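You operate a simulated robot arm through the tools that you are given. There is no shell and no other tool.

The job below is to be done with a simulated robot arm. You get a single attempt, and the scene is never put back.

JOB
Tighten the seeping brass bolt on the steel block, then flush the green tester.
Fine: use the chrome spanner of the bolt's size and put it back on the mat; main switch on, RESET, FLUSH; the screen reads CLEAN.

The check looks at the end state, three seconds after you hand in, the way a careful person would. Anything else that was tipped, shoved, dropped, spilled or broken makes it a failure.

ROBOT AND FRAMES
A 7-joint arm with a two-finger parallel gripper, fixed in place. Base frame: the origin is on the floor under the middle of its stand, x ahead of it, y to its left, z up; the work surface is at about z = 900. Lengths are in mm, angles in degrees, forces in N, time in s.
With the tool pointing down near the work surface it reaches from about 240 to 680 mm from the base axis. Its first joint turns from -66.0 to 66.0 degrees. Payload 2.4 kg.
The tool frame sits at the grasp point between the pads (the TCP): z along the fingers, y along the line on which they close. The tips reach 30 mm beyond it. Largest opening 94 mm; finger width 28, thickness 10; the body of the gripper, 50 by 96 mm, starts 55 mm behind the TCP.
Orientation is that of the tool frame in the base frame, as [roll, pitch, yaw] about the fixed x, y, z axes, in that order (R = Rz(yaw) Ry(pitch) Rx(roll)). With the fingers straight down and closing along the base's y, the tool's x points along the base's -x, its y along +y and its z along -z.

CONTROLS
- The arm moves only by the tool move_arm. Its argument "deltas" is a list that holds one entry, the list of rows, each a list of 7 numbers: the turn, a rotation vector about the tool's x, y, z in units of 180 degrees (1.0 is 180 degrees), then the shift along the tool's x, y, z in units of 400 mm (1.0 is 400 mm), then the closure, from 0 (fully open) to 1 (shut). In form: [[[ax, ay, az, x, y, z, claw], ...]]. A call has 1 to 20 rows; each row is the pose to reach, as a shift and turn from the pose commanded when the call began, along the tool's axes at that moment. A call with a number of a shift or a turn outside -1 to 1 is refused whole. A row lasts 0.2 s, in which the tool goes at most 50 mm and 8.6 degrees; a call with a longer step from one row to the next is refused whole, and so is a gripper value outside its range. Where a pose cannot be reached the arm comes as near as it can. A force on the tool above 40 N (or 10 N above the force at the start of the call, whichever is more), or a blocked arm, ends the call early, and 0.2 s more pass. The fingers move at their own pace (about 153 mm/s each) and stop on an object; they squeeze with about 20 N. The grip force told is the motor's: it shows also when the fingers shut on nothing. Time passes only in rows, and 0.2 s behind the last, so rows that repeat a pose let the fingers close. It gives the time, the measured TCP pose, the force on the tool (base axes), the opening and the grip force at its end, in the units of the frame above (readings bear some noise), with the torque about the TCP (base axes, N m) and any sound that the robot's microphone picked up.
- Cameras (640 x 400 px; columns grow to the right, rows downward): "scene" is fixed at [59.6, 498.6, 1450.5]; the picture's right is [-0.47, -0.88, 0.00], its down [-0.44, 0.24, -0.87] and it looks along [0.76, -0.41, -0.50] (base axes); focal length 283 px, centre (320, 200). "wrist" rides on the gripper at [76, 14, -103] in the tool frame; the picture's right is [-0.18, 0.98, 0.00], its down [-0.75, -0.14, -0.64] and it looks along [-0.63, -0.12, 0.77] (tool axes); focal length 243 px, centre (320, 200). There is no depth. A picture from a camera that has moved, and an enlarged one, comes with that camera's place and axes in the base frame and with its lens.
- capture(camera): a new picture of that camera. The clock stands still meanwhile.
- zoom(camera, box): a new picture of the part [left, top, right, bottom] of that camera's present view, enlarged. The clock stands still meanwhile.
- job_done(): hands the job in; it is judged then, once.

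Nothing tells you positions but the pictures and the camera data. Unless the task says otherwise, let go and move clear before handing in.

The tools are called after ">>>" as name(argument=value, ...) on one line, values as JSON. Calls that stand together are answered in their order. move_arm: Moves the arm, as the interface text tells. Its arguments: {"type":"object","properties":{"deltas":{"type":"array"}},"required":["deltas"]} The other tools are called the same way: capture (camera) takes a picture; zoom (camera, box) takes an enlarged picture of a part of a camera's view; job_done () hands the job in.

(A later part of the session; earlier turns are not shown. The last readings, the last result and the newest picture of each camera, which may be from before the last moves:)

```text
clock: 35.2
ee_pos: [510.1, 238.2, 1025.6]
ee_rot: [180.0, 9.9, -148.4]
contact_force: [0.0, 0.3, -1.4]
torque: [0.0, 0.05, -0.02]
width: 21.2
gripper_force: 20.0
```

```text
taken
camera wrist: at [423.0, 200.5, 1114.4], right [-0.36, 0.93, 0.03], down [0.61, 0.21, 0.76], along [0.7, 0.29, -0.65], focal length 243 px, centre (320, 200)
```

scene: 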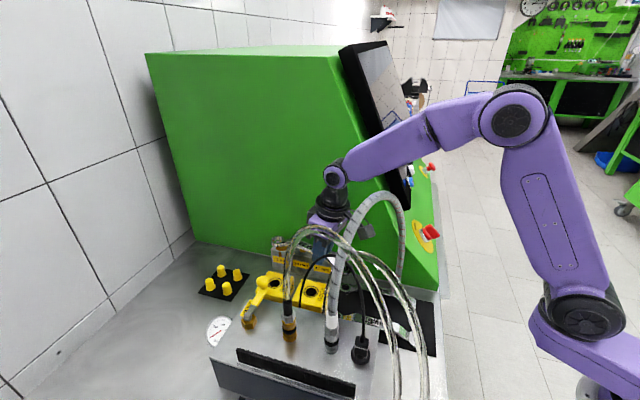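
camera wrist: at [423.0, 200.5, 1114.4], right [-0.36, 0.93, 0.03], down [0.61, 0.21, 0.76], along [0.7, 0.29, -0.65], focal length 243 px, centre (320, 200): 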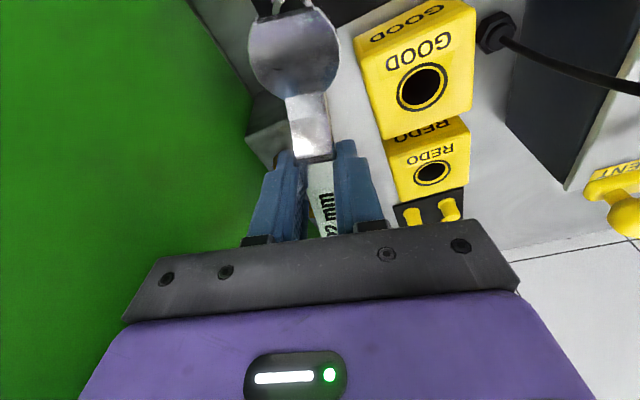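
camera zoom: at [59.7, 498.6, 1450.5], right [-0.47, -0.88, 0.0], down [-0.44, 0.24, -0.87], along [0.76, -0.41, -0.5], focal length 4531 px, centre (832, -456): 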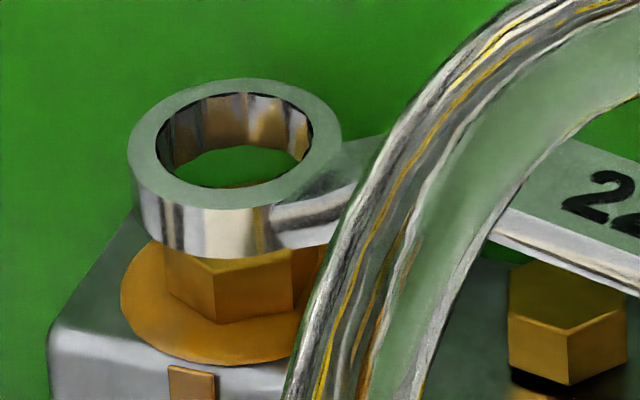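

The bolt has turned about 60° in total. I'll lower the ring back on with a small correction and take another stroke.

>>> move_arm(deltas=[[[0, 0, 0, 0.002, 0.0033, -0.0004, 1], [0, 0, 0, 0.0044, 0.0033, 0.0132, 1], [0, 0, 0, 0.0056, 0.0033, 0.02, 1], [0, 0, 0, 0.0068, 0.0033, 0.0267, 1], [0, 0, 0, 0.008, 0.0033, 0.0335, 1], [0, 0, 0, 0.0092, 0.0033, 0.0403, 1], [0, 0, 0, 0.0092, 0.0033, 0.0403, 1]]])

>>> zoom(camera="scene", box=[272, 231, 304, 251])

>>> capture(camera="wrist")

```text
clock: 36.8
ee_pos: [508.4, 238.0, 1008.8]
ee_rot: [180.0, 10.0, -148.6]
contact_force: [3.5, 1.2, -0.8]
torque: [0.08, -0.28, -0.16]
width: 21.2
gripper_force: 20.3
```

```text
16.00 times, centred on (288, 241) of scene
camera zoom: at [59.7, 498.6, 1450.5], right [-0.47, -0.88, 0.0], down [-0.44, 0.24, -0.87], along [0.76, -0.41, -0.5], focal length 4531 px, centre (832, -456)
```

zoom: 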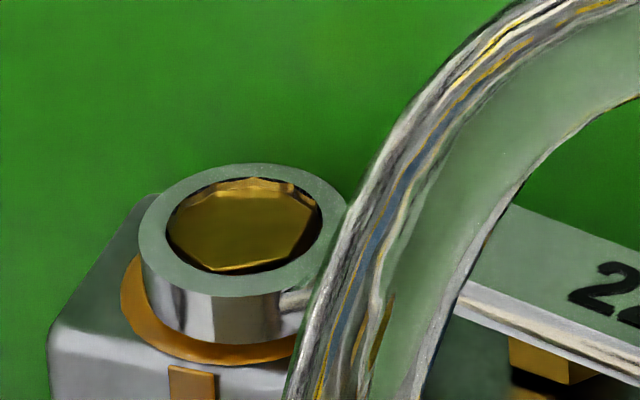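

```text
taken
camera wrist: at [421.2, 201.0, 1097.3], right [-0.36, 0.93, 0.03], down [0.61, 0.21, 0.76], along [0.71, 0.29, -0.64], focal length 243 px, centre (320, 200)
```

wrist: 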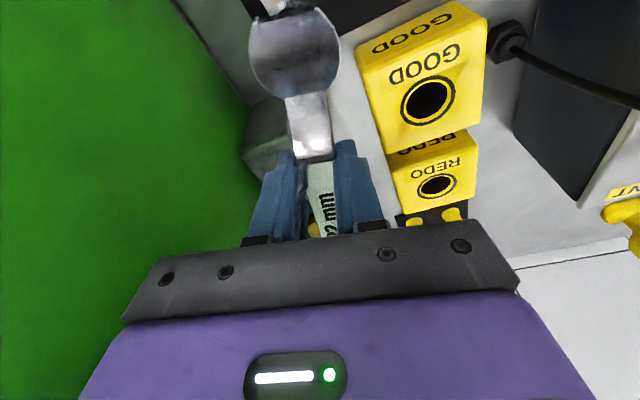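

Seated again. This time I'll do a full 30° stroke in one go along the calibrated arc.

>>> move_arm(deltas=[[[0.0036, 0, 0.0205, -0.0041, 0.0211, 0.0007, 1], [0.0072, 0, 0.041, -0.0067, 0.0421, 0.0012, 1], [0.0109, 0, 0.0616, -0.0107, 0.0629, 0.0019, 1], [0.0145, 0, 0.0821, -0.016, 0.0835, 0.0028, 1], [0.0181, 0, 0.1026, -0.0222, 0.1038, 0.0039, 1], [0.0217, 0, 0.1231, -0.0298, 0.1238, 0.0053, 1], [0.0253, 0, 0.1436, -0.0388, 0.143, 0.0068, 1], [0.0289, 0, 0.1641, -0.0488, 0.1619, 0.0086, 1], [0.0289, 0, 0.1641, -0.0488, 0.1619, 0.0086, 1]]])

>>> zoom(camera="scene", box=[272, 231, 304, 251])

>>> capture(camera="wrist")

```text
clock: 38.8
ee_pos: [490.2, 302.7, 1008.7]
ee_rot: [180.0, 10.0, -178.6]
contact_force: [0.6, -0.7, -1.6]
torque: [-0.03, 0.03, 0.3]
width: 21.3
gripper_force: 20.0
```

```text
16.00 times, centred on (288, 241) of scene
camera zoom: at [59.6, 498.6, 1450.5], right [-0.47, -0.88, 0.0], down [-0.44, 0.24, -0.87], along [0.76, -0.41, -0.5], focal length 4531 px, centre (832, -456)
```

zoom: 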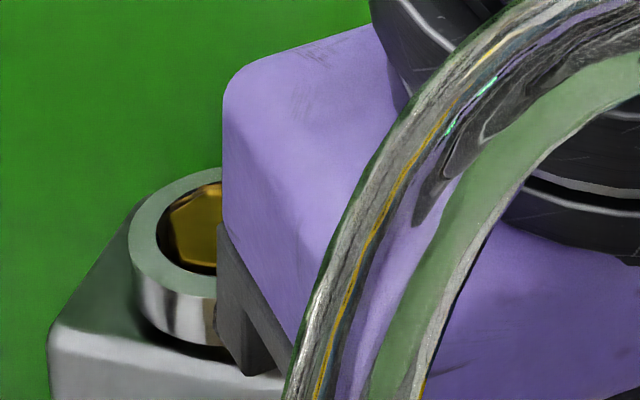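

```text
taken
camera wrist: at [396.9, 315.0, 1097.1], right [0.16, 0.99, 0.03], down [0.63, -0.13, 0.76], along [0.76, -0.1, -0.65], focal length 243 px, centre (320, 200)
```

wrist: 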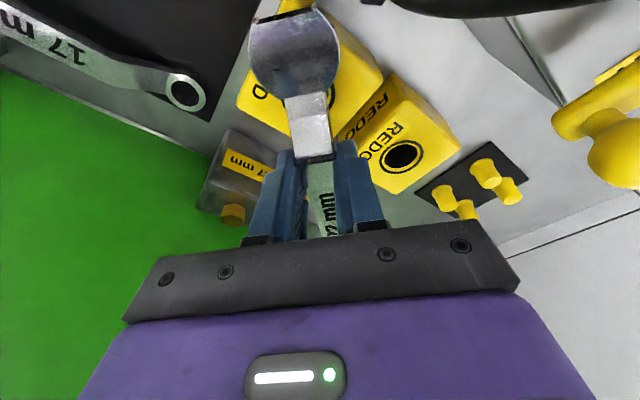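

The orange puddle and the drip have disappeared, so the bolt is sealed after about 90° of turning. I'll lift the ring off, swing back along the same safe path, and look at the bolt.

>>> move_arm(deltas=[[[0, 0, 0, -0.0023, 0, -0.0131, 1], [0, 0, 0, -0.0046, 0, -0.0263, 1], [0, 0, 0, -0.0069, 0, -0.0394, 1], [-0.0058, 0, -0.0328, -0.0085, -0.0342, -0.0391, 1], [-0.0116, 0, -0.0657, -0.0133, -0.068, -0.0383, 1], [-0.0174, 0, -0.0985, -0.0214, -0.101, -0.0368, 1], [-0.0231, 0, -0.1313, -0.0328, -0.133, -0.0348, 1], [-0.0289, 0, -0.1641, -0.0468, -0.1635, -0.0324, 1], [-0.0289, 0, -0.1641, -0.0468, -0.1635, -0.0324, 1]]])

>>> zoom(camera="scene", box=[264, 226, 312, 256])

>>> capture(camera="wrist")

```text
clock: 40.8
ee_pos: [511.9, 237.8, 1025.4]
ee_rot: [180.0, 10.0, -148.3]
contact_force: [0.3, 1.3, -1.2]
torque: [-0.03, 0.05, 0.03]
width: 21.4
gripper_force: 20.4
```

```text
13.33 times, centred on (288, 241) of scene
camera zoom: at [59.7, 498.6, 1450.5], right [-0.47, -0.88, 0.0], down [-0.44, 0.24, -0.87], along [0.76, -0.41, -0.5], focal length 3776 px, centre (747, -347)
```

zoom: 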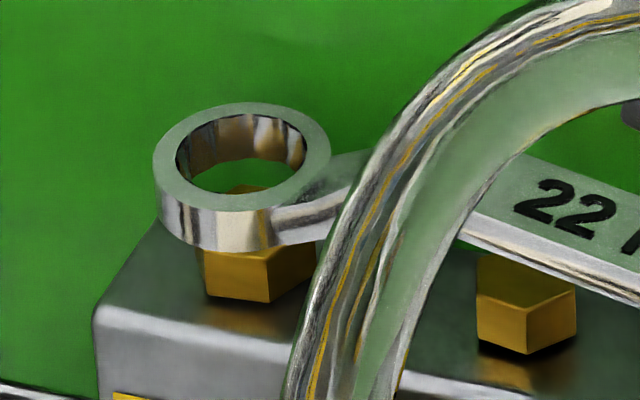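

```text
taken
camera wrist: at [423.4, 201.7, 1113.7], right [-0.36, 0.93, 0.03], down [0.61, 0.21, 0.76], along [0.7, 0.29, -0.65], focal length 243 px, centre (320, 200)
```

wrist: 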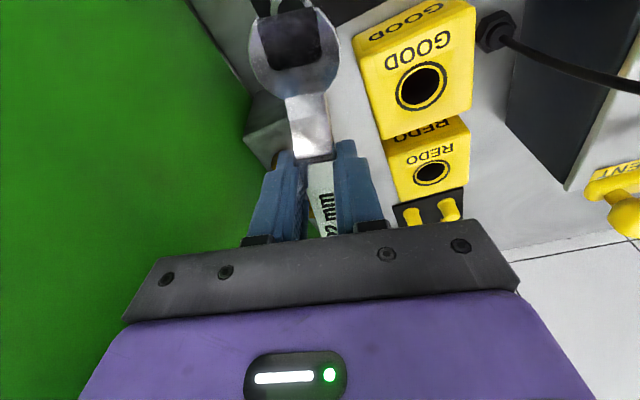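

The bolt is dry and sealed. I'll move the spanner sideways off the bolt and straight up above the hoses, then bring it back over to the robot side.

>>> move_arm(deltas=[[[0, 0, 0, 0.0142, 0.061, -0.0025, 1], [0, 0, 0, -0.0045, 0.061, -0.108, 1], [0, 0, 0, -0.0232, 0.061, -0.2135, 1], [0, 0, 0, -0.0419, 0.061, -0.319, 1], [0, 0, 0, -0.0606, 0.061, -0.4245, 1], [0, 0, 0, -0.0793, 0.061, -0.53, 1], [0, 0, 0, -0.098, 0.061, -0.6355, 1], [0, 0, 0, -0.1167, 0.061, -0.741, 1], [0, 0, 0, -0.1167, 0.061, -0.741, 1]]])

>>> capture(camera="wrist")

>>> zoom(camera="scene", box=[240, 60, 440, 270])

```text
clock: 42.8
ee_pos: [491.7, 258.5, 1325.0]
ee_rot: [-180.0, 10.0, -148.5]
contact_force: [0.2, -0.9, -1.9]
torque: [0.01, 0.08, -0.02]
width: 20.9
gripper_force: 20.2
```

```text
taken
camera wrist: at [403.9, 223.1, 1413.5], right [-0.36, 0.93, 0.03], down [0.61, 0.21, 0.76], along [0.7, 0.29, -0.65], focal length 243 px, centre (320, 200)
```

wrist: 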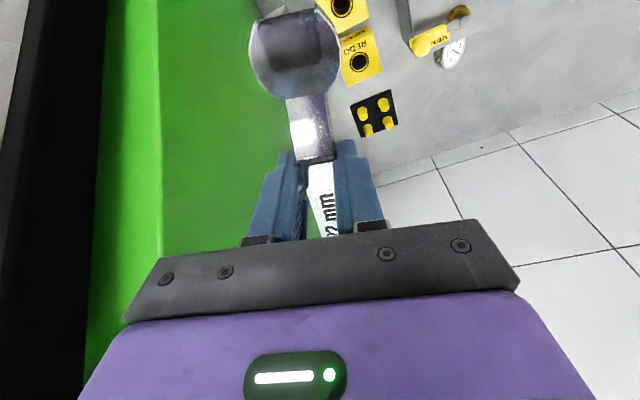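

```text
1.90 times, centred on (340, 165) of scene
camera zoom: at [59.6, 498.6, 1450.5], right [-0.47, -0.88, 0.0], down [-0.44, 0.24, -0.87], along [0.76, -0.41, -0.5], focal length 539 px, centre (282, 267)
```

zoom: 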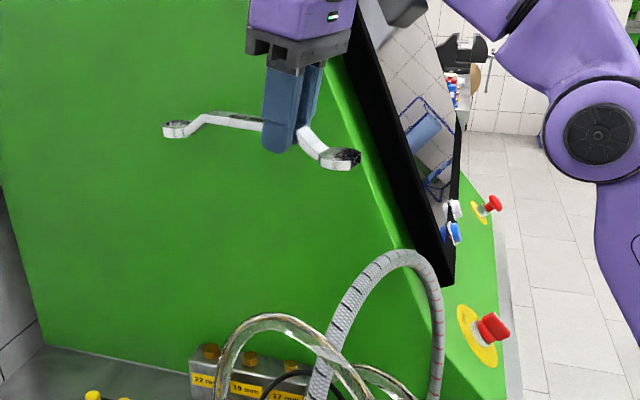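

Everything is clear at z≈1325. I'll bring the spanner back over the hose to the robot side at (241,106).

>>> move_arm(deltas=[[[-0.0046, 0, -0.0261, 0.103, 0, -0.0181, 1], [-0.0092, 0, -0.0522, 0.206, 0, -0.0363, 1], [-0.0138, 0, -0.0783, 0.309, 0, -0.0544, 1], [-0.0184, 0, -0.1044, 0.412, 0, -0.0726, 1], [-0.023, 0, -0.1305, 0.515, 0, -0.0907, 1], [-0.0276, 0, -0.1566, 0.618, 0, -0.1089, 1], [-0.0322, 0, -0.1827, 0.721, 0, -0.127, 1], [-0.0322, 0, -0.1827, 0.721, 0, -0.127, 1]]])

>>> capture(camera="wrist")

>>> capture(camera="scene")

```text
clock: 44.6
ee_pos: [243.6, 104.3, 1325.8]
ee_rot: [180.0, 10.0, -115.2]
contact_force: [-0.2, -0.2, -2.2]
torque: [-0.01, -0.01, 0.01]
width: 21.5
gripper_force: 20.4
```

```text
taken
camera wrist: at [190.4, 25.8, 1414.2], right [-0.81, 0.58, 0.03], down [0.4, 0.51, 0.76], along [0.43, 0.63, -0.65], focal length 243 px, centre (320, 200)
```

wrist: 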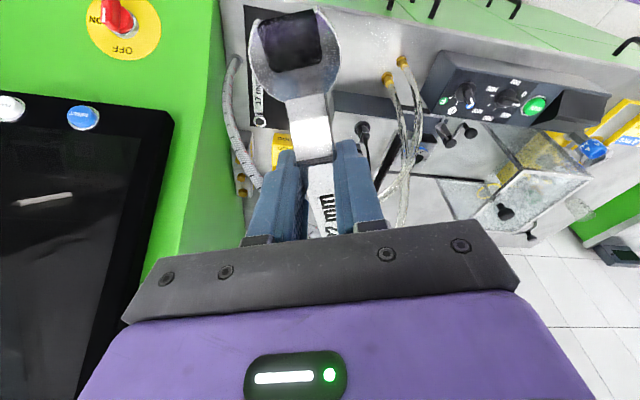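

```text
taken
```

scene: 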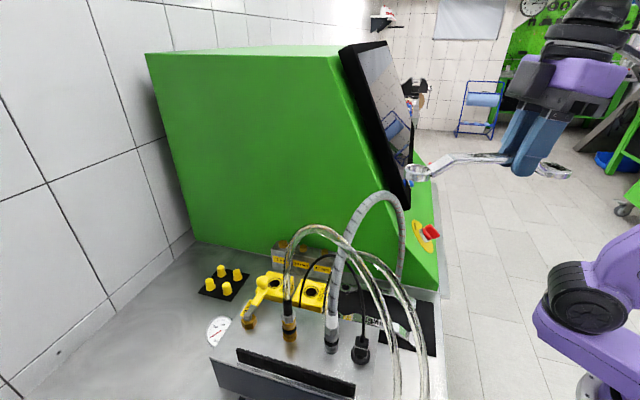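

Back on the robot side. I'll go straight down to z≈1010.

>>> move_arm(deltas=[[[0, 0, 0, 0.0196, 0, 0.1111, 1], [0, 0, 0, 0.0392, 0, 0.2223, 1], [0, 0, 0, 0.0588, 0, 0.3334, 1], [0, 0, 0, 0.0784, 0, 0.4446, 1], [0, 0, 0, 0.098, 0, 0.5557, 1], [0, 0, 0, 0.1176, 0, 0.6669, 1], [0, 0, 0, 0.1372, 0, 0.778, 1], [0, 0, 0, 0.1372, 0, 0.778, 1]]])

>>> capture(camera="wrist")

>>> zoom(camera="scene", box=[320, 180, 520, 360])

```text
clock: 46.4
ee_pos: [240.8, 104.4, 1011.3]
ee_rot: [-180.0, 10.0, -115.2]
contact_force: [0.0, 0.7, -1.5]
torque: [-0.02, 0.01, -0.01]
width: 21.8
gripper_force: 19.7
```

```text
taken
camera wrist: at [187.0, 26.1, 1099.4], right [-0.81, 0.58, 0.03], down [0.4, 0.51, 0.76], along [0.43, 0.63, -0.65], focal length 243 px, centre (320, 200)
```

wrist: 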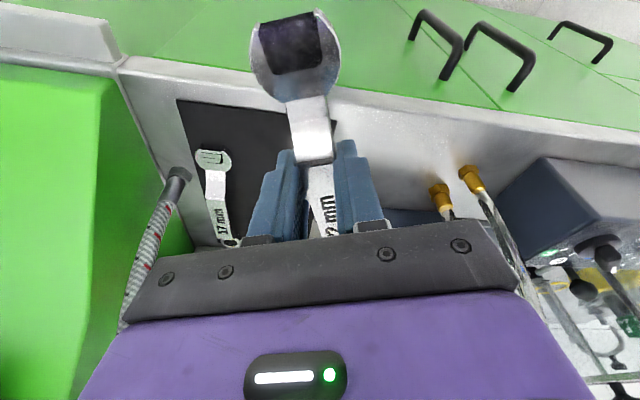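

```text
2.22 times, centred on (420, 270) of scene
camera zoom: at [59.6, 498.6, 1450.5], right [-0.47, -0.88, 0.0], down [-0.44, 0.24, -0.87], along [0.76, -0.41, -0.5], focal length 629 px, centre (98, 44)
```

zoom: 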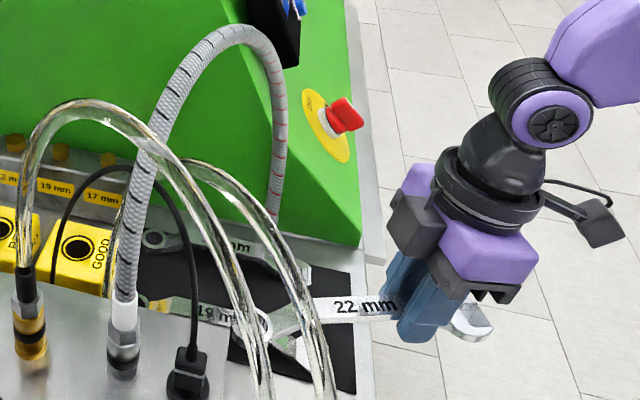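

I'll move forward under the hose to above the spanner's original place on the mat, turning back to 45°.

>>> move_arm(deltas=[[[0.0048, 0, 0.0274, -0.0508, -0.0488, 0.016, 1], [0.0096, 0, 0.0547, -0.1017, -0.0977, 0.0319, 1], [0.0145, 0, 0.0821, -0.1525, -0.1465, 0.0479, 1], [0.0193, 0, 0.1094, -0.2033, -0.1953, 0.0638, 1], [0.0193, 0, 0.1094, -0.2033, -0.1953, 0.0638, 1]]])

>>> capture(camera="wrist")

>>> zoom(camera="scene", box=[330, 260, 440, 350])

```text
clock: 47.6
ee_pos: [349.8, 147.7, 999.0]
ee_rot: [179.9, 10.0, -135.2]
contact_force: [-0.7, 0.7, -2.3]
torque: [0.02, -0.03, 0.01]
width: 21.6
gripper_force: 20.4
```

```text
taken
camera wrist: at [272.7, 91.6, 1086.7], right [-0.56, 0.82, 0.03], down [0.55, 0.34, 0.76], along [0.62, 0.45, -0.65], focal length 243 px, centre (320, 200)
```

wrist: 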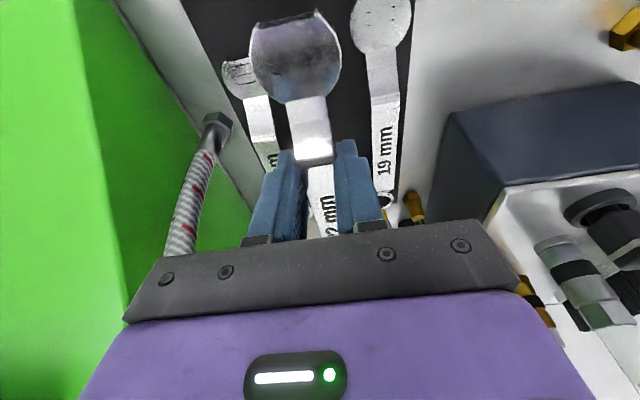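

```text
4.44 times, centred on (385, 305) of scene
camera zoom: at [59.6, 498.6, 1450.5], right [-0.47, -0.88, 0.0], down [-0.44, 0.24, -0.87], along [0.76, -0.41, -0.5], focal length 1259 px, centre (31, -267)
```

zoom: 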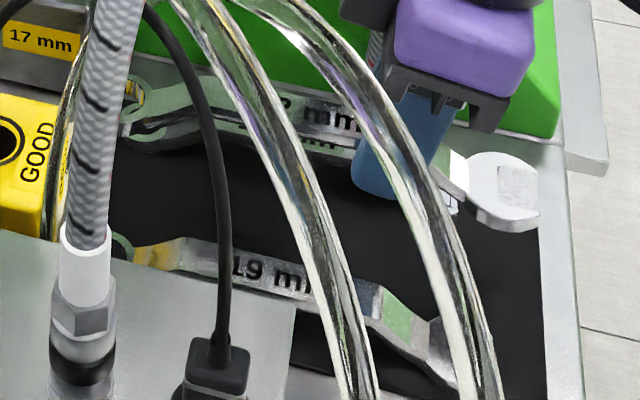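

The spanner is above its slot between the 17 and the 19. I'll lower it to a few millimetres above the mat and check.

>>> move_arm(deltas=[[[0, 0, 0, 0.009, 0.0053, 0.0437, 1], [0, 0, 0, 0.0181, 0.0053, 0.0873, 1], [0, 0, 0, 0.0271, 0.0053, 0.131, 1], [0, 0, 0, 0.0271, 0.0053, 0.131, 1]]])

>>> capture(camera="wrist")

>>> zoom(camera="scene", box=[330, 260, 440, 350])

```text
clock: 48.6
ee_pos: [347.2, 146.2, 944.4]
ee_rot: [179.9, 9.9, -135.1]
contact_force: [-0.3, -0.6, -2.6]
torque: [-0.04, 0.04, 0.01]
width: 21.6
gripper_force: 19.6
```

```text
taken
camera wrist: at [270.3, 91.7, 1032.5], right [-0.56, 0.82, 0.03], down [0.55, 0.34, 0.76], along [0.62, 0.45, -0.65], focal length 243 px, centre (320, 200)
```

wrist: 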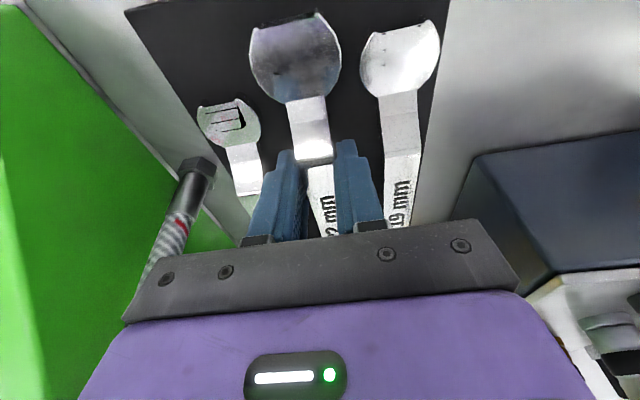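

```text
4.44 times, centred on (385, 305) of scene
camera zoom: at [59.6, 498.6, 1450.5], right [-0.47, -0.88, 0.0], down [-0.44, 0.24, -0.87], along [0.76, -0.41, -0.5], focal length 1259 px, centre (31, -267)
```

zoom: 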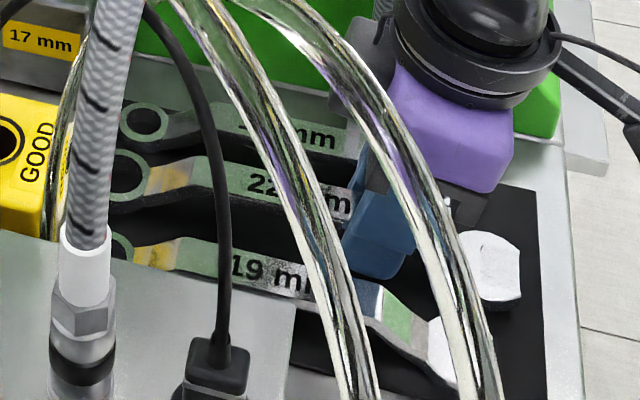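

The spanner is aligned with its place on the mat and about 5 mm above it. I'll lower it the last few millimetres gently.

>>> move_arm(deltas=[[[0, 0, 0, 0.0009, 0, 0.0049, 1], [0, 0, 0, 0.0017, 0, 0.0098, 1], [0, 0, 0, 0.0021, 0, 0.0118, 1], [0, 0, 0, 0.0021, 0, 0.0118, 1]]])

>>> zoom(camera="scene", box=[330, 260, 440, 350])

```text
clock: 49.6
ee_pos: [345.9, 146.6, 940.2]
ee_rot: [180.0, 10.0, -135.3]
contact_force: [0.9, -0.2, -2.3]
torque: [0.0, 0.0, 0.02]
width: 21.3
gripper_force: 19.9
```

```text
4.44 times, centred on (385, 305) of scene
camera zoom: at [59.6, 498.6, 1450.5], right [-0.47, -0.88, 0.0], down [-0.44, 0.24, -0.87], along [0.76, -0.41, -0.5], focal length 1259 px, centre (31, -267)
```

zoom: 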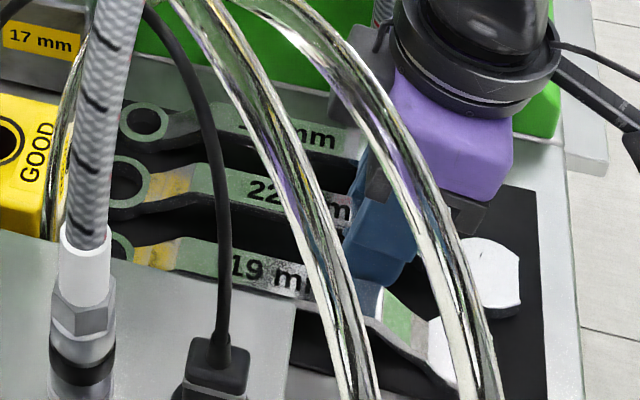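

No contact yet, so I'll go another 1.5 mm in small steps.

>>> move_arm(deltas=[[[0, 0, 0, 0.0003, 0, 0.0018, 1], [0, 0, 0, 0.0006, 0, 0.0037, 1], [0, 0, 0, 0.0006, 0, 0.0037, 1]]])

```text
clock: 50.4
ee_pos: [345.6, 147.9, 938.6]
ee_rot: [180.0, 10.0, -135.1]
contact_force: [-0.5, 0.7, -2.2]
torque: [-0.02, -0.06, 0.0]
width: 21.4
gripper_force: 20.3
```

>>> move_arm(deltas=[[[0, 0, 0, 0.0003, 0, 0.0018, 1], [0, 0, 0, 0.0005, 0, 0.0031, 1], [0, 0, 0, 0.0005, 0, 0.0031, 1]]])

>>> zoom(camera="scene", box=[350, 275, 450, 345])

>>> zoom(camera="wrist", box=[220, 0, 460, 160])

```text
clock: 51.2
ee_pos: [346.3, 147.9, 938.6]
ee_rot: [180.0, 10.1, -135.1]
contact_force: [-0.6, -3.3, 14.2]
torque: [-0.25, 0.26, 0.09]
width: 21.4
gripper_force: 20.2
```

```text
5.71 times, centred on (400, 310) of scene
camera zoom: at [59.4, 498.5, 1450.6], right [-0.47, -0.88, 0.0], down [-0.44, 0.24, -0.87], along [0.76, -0.41, -0.5], focal length 1618 px, centre (-137, -429)
```

zoom: 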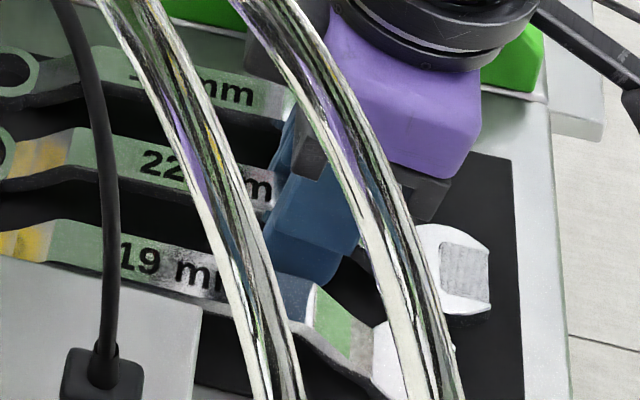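

```text
2.50 times, centred on (340, 80) of wrist
camera zoom: at [269.2, 91.8, 1026.1], right [-0.56, 0.82, 0.03], down [0.55, 0.34, 0.76], along [0.62, 0.45, -0.64], focal length 606 px, centre (270, 500)
```

zoom: 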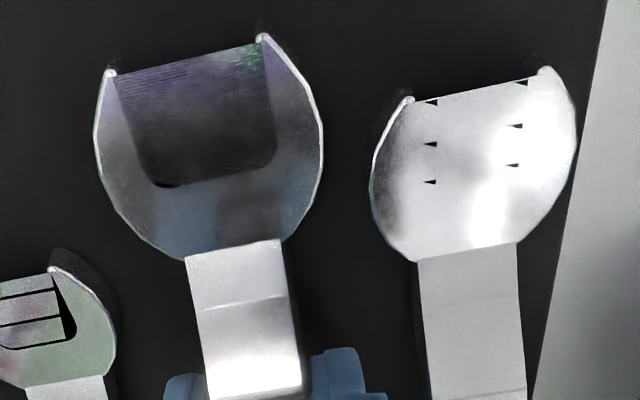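

The spanner is touching the mat now. I'll release it and back the fingers straight up along the tool axis.

>>> move_arm(deltas=[[[0, 0, 0, -0.0003, 0, -0.0018, 1], [0, 0, 0, -0.0003, 0, -0.0018, 0.638], [0, 0, 0, -0.0003, 0, -0.0018, 0.638], [0, 0, 0, -0.0003, 0, -0.0018, 0.638]]])

>>> zoom(camera="wrist", box=[220, 0, 460, 240])

```text
clock: 52.2
ee_pos: [346.0, 146.6, 938.7]
ee_rot: [-179.9, 10.0, -135.1]
contact_force: [-0.5, 0.4, 0.3]
torque: [-0.03, -0.01, -0.02]
width: 33.9
gripper_force: 0.0
```

```text
1.67 times, centred on (340, 120) of wrist
camera zoom: at [269.3, 92.0, 1026.6], right [-0.56, 0.82, 0.03], down [0.55, 0.34, 0.76], along [0.62, 0.45, -0.65], focal length 404 px, centre (287, 333)
```

zoom: 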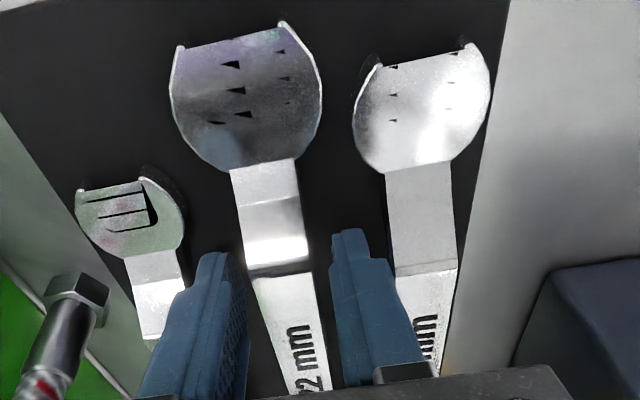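

The spanner is released in its original place. I'll withdraw upward, then back away toward the right for a view of the tester's panel.

>>> move_arm(deltas=[[[0, 0, 0, 0, 0, -0.05, 0.638], [0, 0, 0, 0, 0, -0.12, 0.638], [0, 0, 0, 0, 0, -0.21, 0.638], [0, 0, 0, 0, 0, -0.3, 0.638], [0, 0, 0, 0.0713, -0.0165, -0.3715, 0.638], [0, 0, 0, 0.1425, -0.033, -0.443, 0.638], [0, 0, 0, 0.2138, -0.0495, -0.5145, 0.638], [0, 0, 0, 0.285, -0.066, -0.586, 0.638], [0, 0, 0, 0.285, -0.066, -0.586, 0.638]]])

>>> capture(camera="wrist")

>>> capture(camera="scene")

>>> zoom(camera="scene", box=[330, 275, 440, 360])

```text
clock: 54.2
ee_pos: [256.9, 18.9, 1149.5]
ee_rot: [180.0, 9.9, -135.1]
contact_force: [-0.2, 0.4, -0.2]
torque: [0.02, 0.0, 0.02]
width: 33.8
gripper_force: 0.0
```

```text
taken
camera wrist: at [180.8, -37.2, 1238.1], right [-0.56, 0.82, 0.03], down [0.55, 0.34, 0.76], along [0.62, 0.45, -0.65], focal length 243 px, centre (320, 200)
```

wrist: 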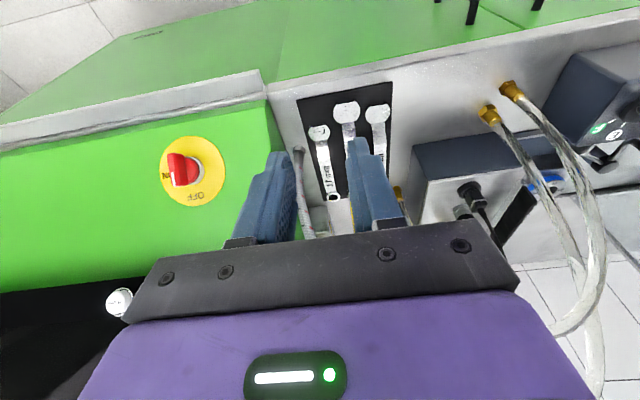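

```text
taken
```

scene: 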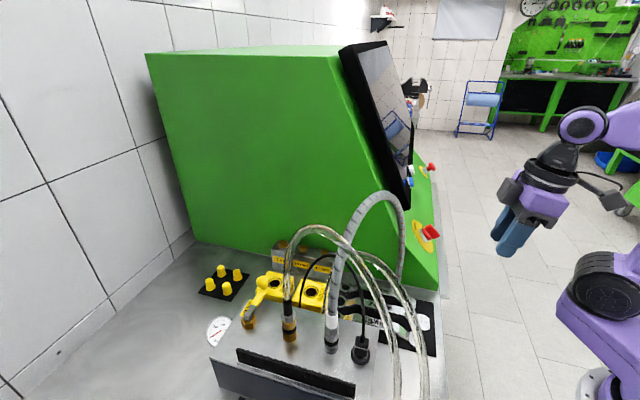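

```text
4.71 times, centred on (385, 318) of scene
camera zoom: at [59.6, 498.6, 1450.5], right [-0.47, -0.88, 0.0], down [-0.44, 0.24, -0.87], along [0.76, -0.41, -0.5], focal length 1333 px, centre (14, -353)
```

zoom: 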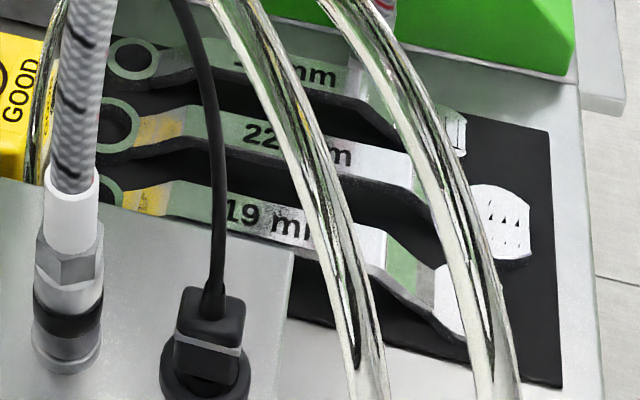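

The spanner is back on the mat where it was. Now I'll move in front of the tester's panel to view the main switch and buttons from closer.

>>> move_arm(deltas=[[[0, -0.0222, 0, 0.0352, -0.0715, 0.009, 0.4], [0, -0.0444, 0, 0.0704, -0.1429, 0.018, 0.4], [0, -0.0667, 0, 0.1056, -0.2144, 0.027, 0.4], [0, -0.0889, 0, 0.1408, -0.2858, 0.036, 0.4], [0, -0.1111, 0, 0.176, -0.3573, 0.045, 0.4], [0, -0.1111, 0, 0.176, -0.3573, 0.045, 0.4]]])

>>> capture(camera="wrist")

>>> zoom(camera="wrist", box=[200, 60, 440, 220])

```text
clock: 55.6
ee_pos: [309.1, -126.1, 1119.4]
ee_rot: [179.9, 30.1, -135.1]
contact_force: [0.3, 1.0, -0.2]
torque: [0.02, 0.05, 0.0]
width: 56.4
gripper_force: 0.1
```

```text
taken
camera wrist: at [215.6, -199.1, 1170.7], right [-0.58, 0.81, 0.09], down [0.33, 0.13, 0.93], along [0.74, 0.57, -0.35], focal length 243 px, centre (320, 200)
```

wrist: 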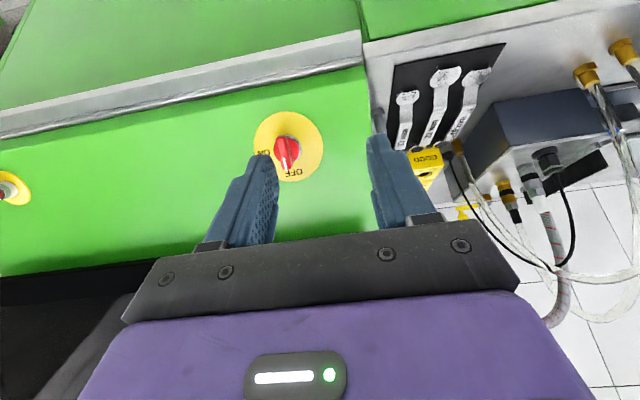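

```text
2.50 times, centred on (320, 140) of wrist
camera zoom: at [215.6, -199.1, 1170.7], right [-0.58, 0.81, 0.09], down [0.33, 0.13, 0.93], along [0.74, 0.57, -0.35], focal length 606 px, centre (320, 350)
```

zoom: 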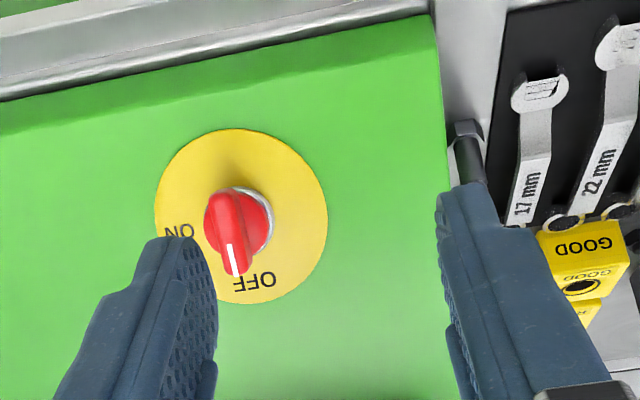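

The knob points to OFF (up the slope), with ON 90° clockwise. I take its axis base to be at about (478,-46,972) with the bar protruding about 41 mm. I'll move to a pre-grasp pose along the knob axis with the tool tilted 56°.

>>> move_arm(deltas=[[[0, -0.0361, 0, -0.0176, -0.0396, 0.0693, 0.4], [0, -0.0722, 0, -0.0352, -0.0793, 0.1385, 0.4], [0, -0.1083, 0, -0.0527, -0.1189, 0.2078, 0.4], [0, -0.1444, 0, -0.0703, -0.1585, 0.277, 0.4], [0, -0.1444, 0, -0.0703, -0.1585, 0.277, 0.4]]])

>>> capture(camera="wrist")

>>> capture(camera="scene")

```text
clock: 56.8
ee_pos: [412.5, -115.7, 1035.3]
ee_rot: [180.0, 56.0, -135.3]
contact_force: [0.5, -0.3, 1.3]
torque: [0.01, -0.03, 0.01]
width: 56.2
gripper_force: 0.1
```

```text
taken
camera wrist: at [311.6, -196.2, 1031.1], right [-0.62, 0.77, 0.15], down [0.02, -0.18, 0.98], along [0.78, 0.61, 0.1], focal length 243 px, centre (320, 200)
```

wrist: 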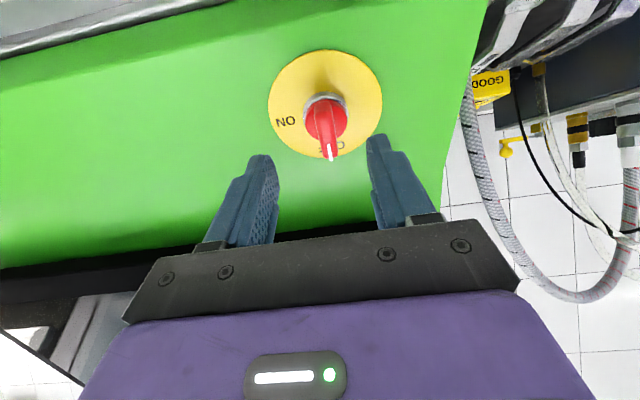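

```text
taken
```

scene: 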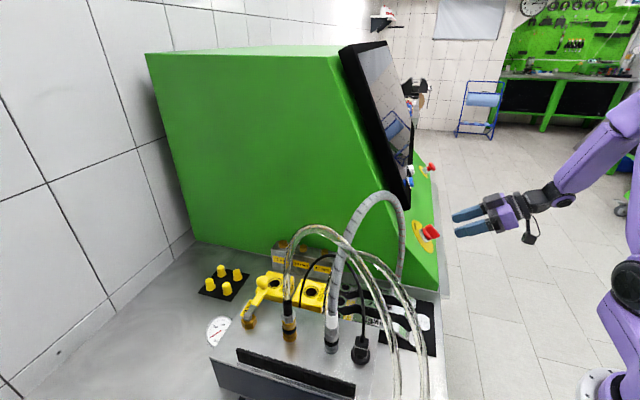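

The pose is reachable and the knob sits between the fingers. I'll zoom in to refine the knob's position and axis.

>>> zoom(camera="wrist", box=[250, 40, 400, 170])

>>> zoom(camera="scene", box=[405, 205, 485, 265])

```text
3.08 times, centred on (325, 105) of wrist
camera zoom: at [311.6, -196.2, 1031.1], right [-0.62, 0.77, 0.15], down [0.02, -0.18, 0.98], along [0.78, 0.61, 0.1], focal length 746 px, centre (305, 492)
```

zoom: 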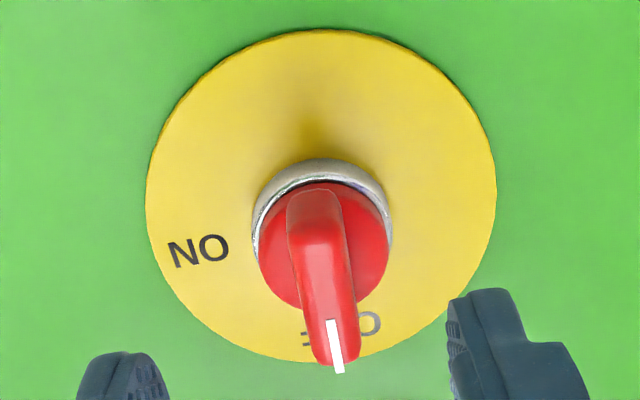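

```text
6.67 times, centred on (445, 235) of scene
camera zoom: at [59.6, 498.6, 1450.5], right [-0.47, -0.88, 0.0], down [-0.44, 0.24, -0.87], along [0.76, -0.41, -0.5], focal length 1888 px, centre (-513, -33)
```

zoom: 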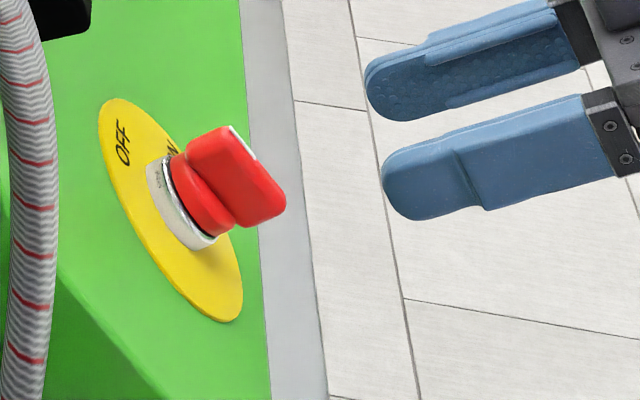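

The knob bar's ridge is at about (456,-67,999) and its base at (477,-44,972), so the axis is about 41° above horizontal. I'll adjust the tilt to 49° and line up on the axis.

>>> move_arm(deltas=[[[0, 0.0195, 0, -0.0188, 0.0058, 0.0086, 0.4], [0, 0.0389, 0, -0.0375, 0.0116, 0.0171, 0.4], [0, 0.0389, 0, -0.0375, 0.0116, 0.0171, 0.4]]])

>>> zoom(camera="wrist", box=[230, 40, 410, 180])

>>> zoom(camera="scene", box=[405, 190, 505, 265])

```text
clock: 57.6
ee_pos: [418.8, -103.0, 1043.8]
ee_rot: [-180.0, 49.0, -135.2]
contact_force: [-0.9, 1.0, -0.3]
torque: [0.0, -0.01, -0.03]
width: 56.5
gripper_force: 0.0
```

```text
2.86 times, centred on (320, 110) of wrist
camera zoom: at [317.6, -182.5, 1055.7], right [-0.61, 0.78, 0.14], down [0.11, -0.09, 0.99], along [0.79, 0.62, -0.03], focal length 693 px, centre (320, 457)
```

zoom: 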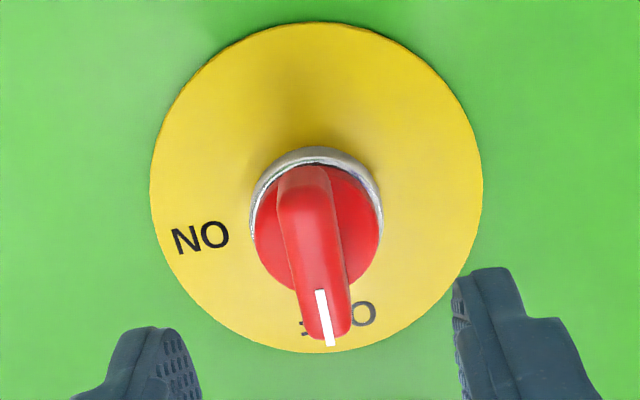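

```text
5.33 times, centred on (455, 228) of scene
camera zoom: at [59.6, 498.6, 1450.5], right [-0.47, -0.88, 0.0], down [-0.44, 0.24, -0.87], along [0.76, -0.41, -0.5], focal length 1510 px, centre (-400, 53)
```

zoom: 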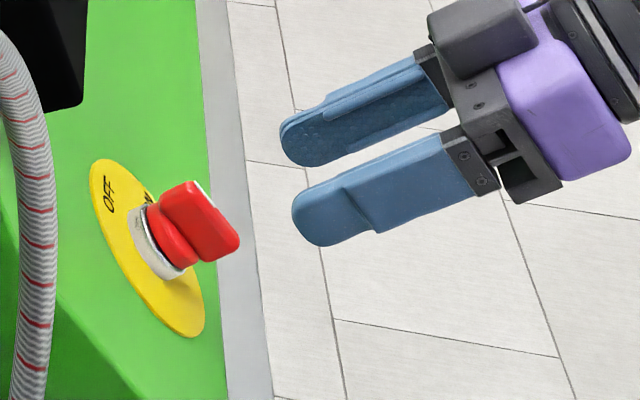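

The gripper axis is parallel with the knob axis and centred to ~1 mm. I'll advance along the axis so the fingers straddle the bar.

>>> move_arm(deltas=[[[0, 0, 0, 0, -0.0013, 0.05, 0.4], [0, 0, 0, 0, -0.0025, 0.1, 0.4], [0, 0, 0, 0, -0.0025, 0.1425, 0.4], [0, 0, 0, 0, -0.0025, 0.1425, 0.4]]])

>>> capture(camera="wrist")

>>> zoom(camera="wrist", box=[230, 60, 410, 220])

>>> zoom(camera="scene", box=[405, 190, 505, 265])

```text
clock: 58.6
ee_pos: [449.9, -71.4, 1006.7]
ee_rot: [-179.9, 49.0, -135.1]
contact_force: [0.2, 0.9, -0.4]
torque: [-0.02, 0.03, 0.03]
width: 56.3
gripper_force: 0.1
```

```text
taken
camera wrist: at [348.5, -152.1, 1018.1], right [-0.61, 0.78, 0.14], down [0.11, -0.09, 0.99], along [0.79, 0.62, -0.03], focal length 243 px, centre (320, 200)
```

wrist: 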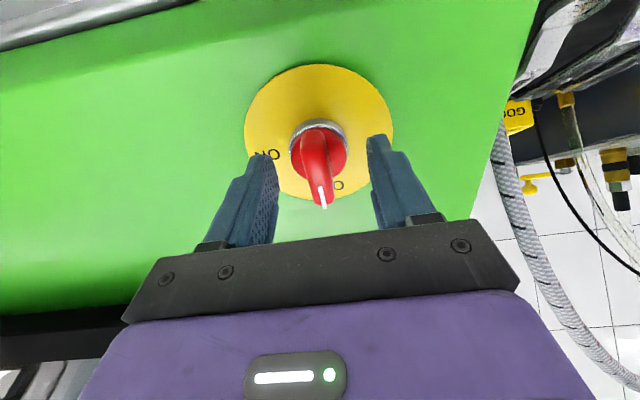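

```text
2.50 times, centred on (320, 140) of wrist
camera zoom: at [348.5, -152.1, 1018.1], right [-0.61, 0.78, 0.14], down [0.11, -0.09, 0.99], along [0.79, 0.62, -0.03], focal length 606 px, centre (320, 350)
```

zoom: 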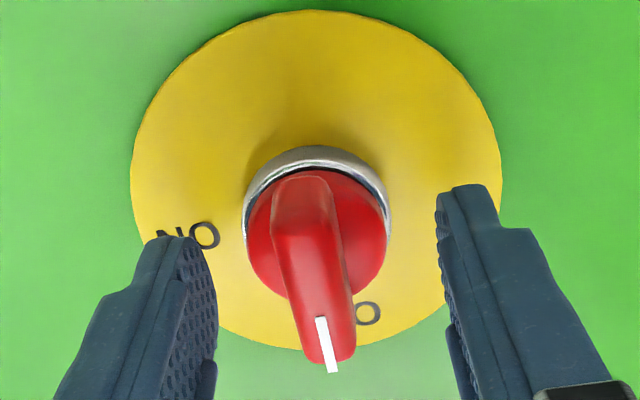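

```text
5.33 times, centred on (455, 228) of scene
camera zoom: at [59.6, 498.6, 1450.5], right [-0.47, -0.88, 0.0], down [-0.44, 0.24, -0.87], along [0.76, -0.41, -0.5], focal length 1510 px, centre (-400, 53)
```

zoom: 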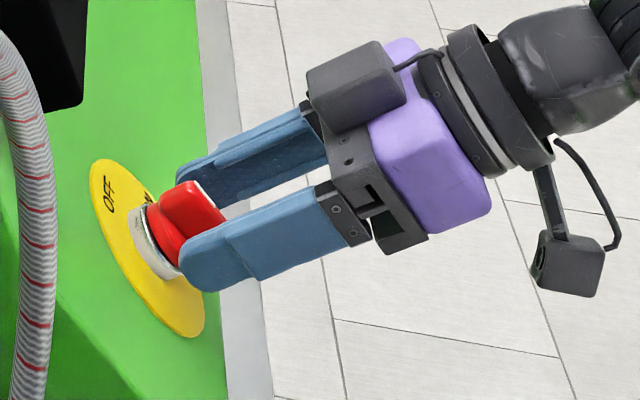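

The fingers straddle the knob's bar. I'll close on it.

>>> move_arm(deltas=[[[0, 0, 0, 0, 0, 0, 0.8], [0, 0, 0, 0, 0, 0, 1], [0, 0, 0, 0, 0, 0, 1], [0, 0, 0, 0, 0, 0, 1]]])

>>> zoom(camera="wrist", box=[230, 60, 410, 220])

>>> zoom(camera="scene", box=[405, 190, 505, 265])

```text
clock: 59.6
ee_pos: [449.7, -73.9, 1009.0]
ee_rot: [-179.9, 49.0, -135.2]
contact_force: [9.5, -6.6, 0.2]
torque: [-0.28, 0.0, -0.28]
width: 30.0
gripper_force: 44.5
```

```text
2.50 times, centred on (320, 140) of wrist
camera zoom: at [348.8, -152.8, 1018.2], right [-0.61, 0.78, 0.14], down [0.11, -0.09, 0.99], along [0.79, 0.61, -0.03], focal length 606 px, centre (320, 350)
```

zoom: 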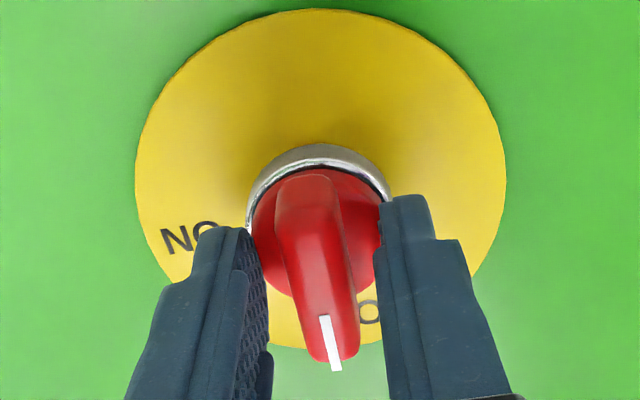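

```text
5.33 times, centred on (455, 228) of scene
camera zoom: at [59.9, 498.4, 1450.5], right [-0.47, -0.88, 0.0], down [-0.44, 0.24, -0.87], along [0.76, -0.41, -0.5], focal length 1510 px, centre (-400, 53)
```

zoom: 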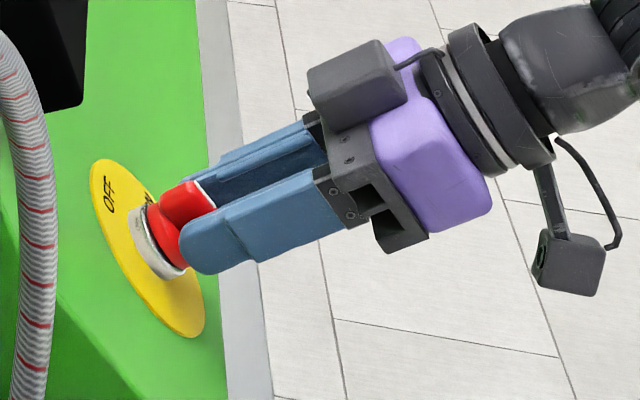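

The tips clamped the knob's round base (30 mm) rather than the bar. I'll open, back off 9 mm and close again on the bar only.

>>> move_arm(deltas=[[[0, 0, 0, 0, 0, 0, 0.55], [0, 0, 0, 0, 0, 0, 0.55], [0, 0, 0, 0, -0.0025, -0.0225, 0.55], [0, 0, 0, 0, -0.0025, -0.0225, 0.55], [0, 0, 0, 0, -0.0025, -0.0225, 0.8], [0, 0, 0, 0, -0.0025, -0.0225, 1], [0, 0, 0, 0, -0.0025, -0.0225, 1], [0, 0, 0, 0, -0.0025, -0.0225, 1]]])

>>> zoom(camera="wrist", box=[230, 60, 410, 220])

>>> zoom(camera="scene", box=[405, 190, 505, 265])

```text
clock: 61.4
ee_pos: [444.8, -77.3, 1013.8]
ee_rot: [-180.0, 49.0, -135.2]
contact_force: [-0.1, -1.1, 1.4]
torque: [-0.09, 0.13, 0.02]
width: 13.7
gripper_force: 45.0
```

```text
2.50 times, centred on (320, 140) of wrist
camera zoom: at [344.2, -157.9, 1024.0], right [-0.61, 0.78, 0.14], down [0.11, -0.09, 0.99], along [0.79, 0.62, -0.03], focal length 606 px, centre (320, 350)
```

zoom: 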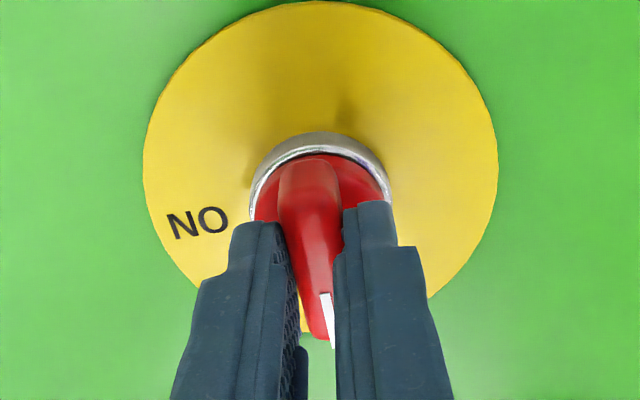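

```text
5.33 times, centred on (455, 228) of scene
camera zoom: at [59.6, 498.6, 1450.5], right [-0.47, -0.88, 0.0], down [-0.44, 0.24, -0.87], along [0.76, -0.41, -0.5], focal length 1510 px, centre (-400, 53)
```

zoom: 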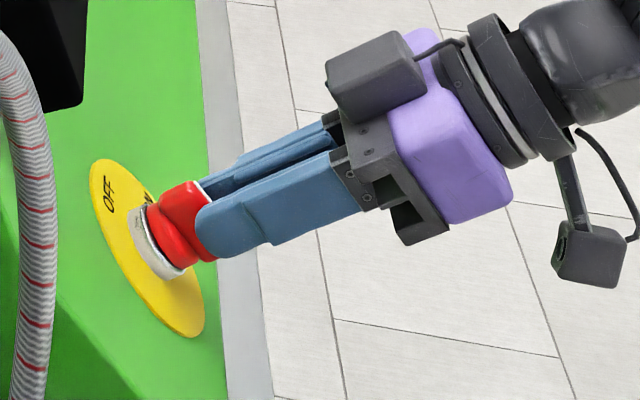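

The bar is gripped (13.7 mm) with little side load. I'll turn it clockwise in two stages, first 42°.

>>> move_arm(deltas=[[[0, 0, 0.0389, 0, 0, 0, 1], [0, 0, 0.0778, 0, 0, 0, 1], [0, 0, 0.1167, 0, 0, 0, 1], [0, 0, 0.1556, 0, 0, 0, 1], [0, 0, 0.1944, 0, 0, 0, 1], [0, 0, 0.2333, 0, 0, 0, 1], [0, 0, 0.2333, 0, 0, 0, 1]]])

>>> capture(camera="wrist")

>>> zoom(camera="scene", box=[405, 190, 505, 265])

```text
clock: 63.0
ee_pos: [444.7, -77.9, 1013.4]
ee_rot: [142.3, 33.9, 171.0]
contact_force: [-2.0, 11.6, -0.4]
torque: [-0.12, -0.28, -0.3]
width: 14.0
gripper_force: 45.3
```

```text
taken
camera wrist: at [323.9, -110.3, 1046.6], right [-0.06, 0.8, 0.6], down [0.31, -0.56, 0.77], along [0.95, 0.23, -0.21], focal length 243 px, centre (320, 200)
```

wrist: 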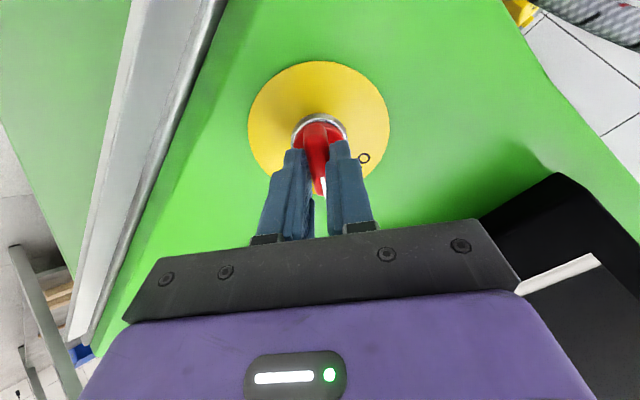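

```text
5.33 times, centred on (455, 228) of scene
camera zoom: at [59.5, 499.0, 1450.4], right [-0.47, -0.88, 0.0], down [-0.44, 0.24, -0.87], along [0.76, -0.41, -0.5], focal length 1510 px, centre (-400, 53)
```

zoom: 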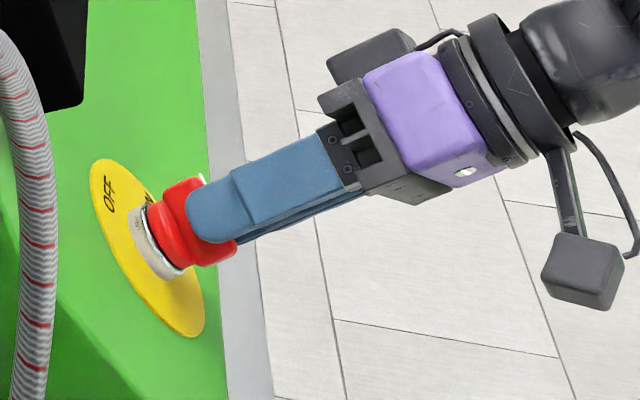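

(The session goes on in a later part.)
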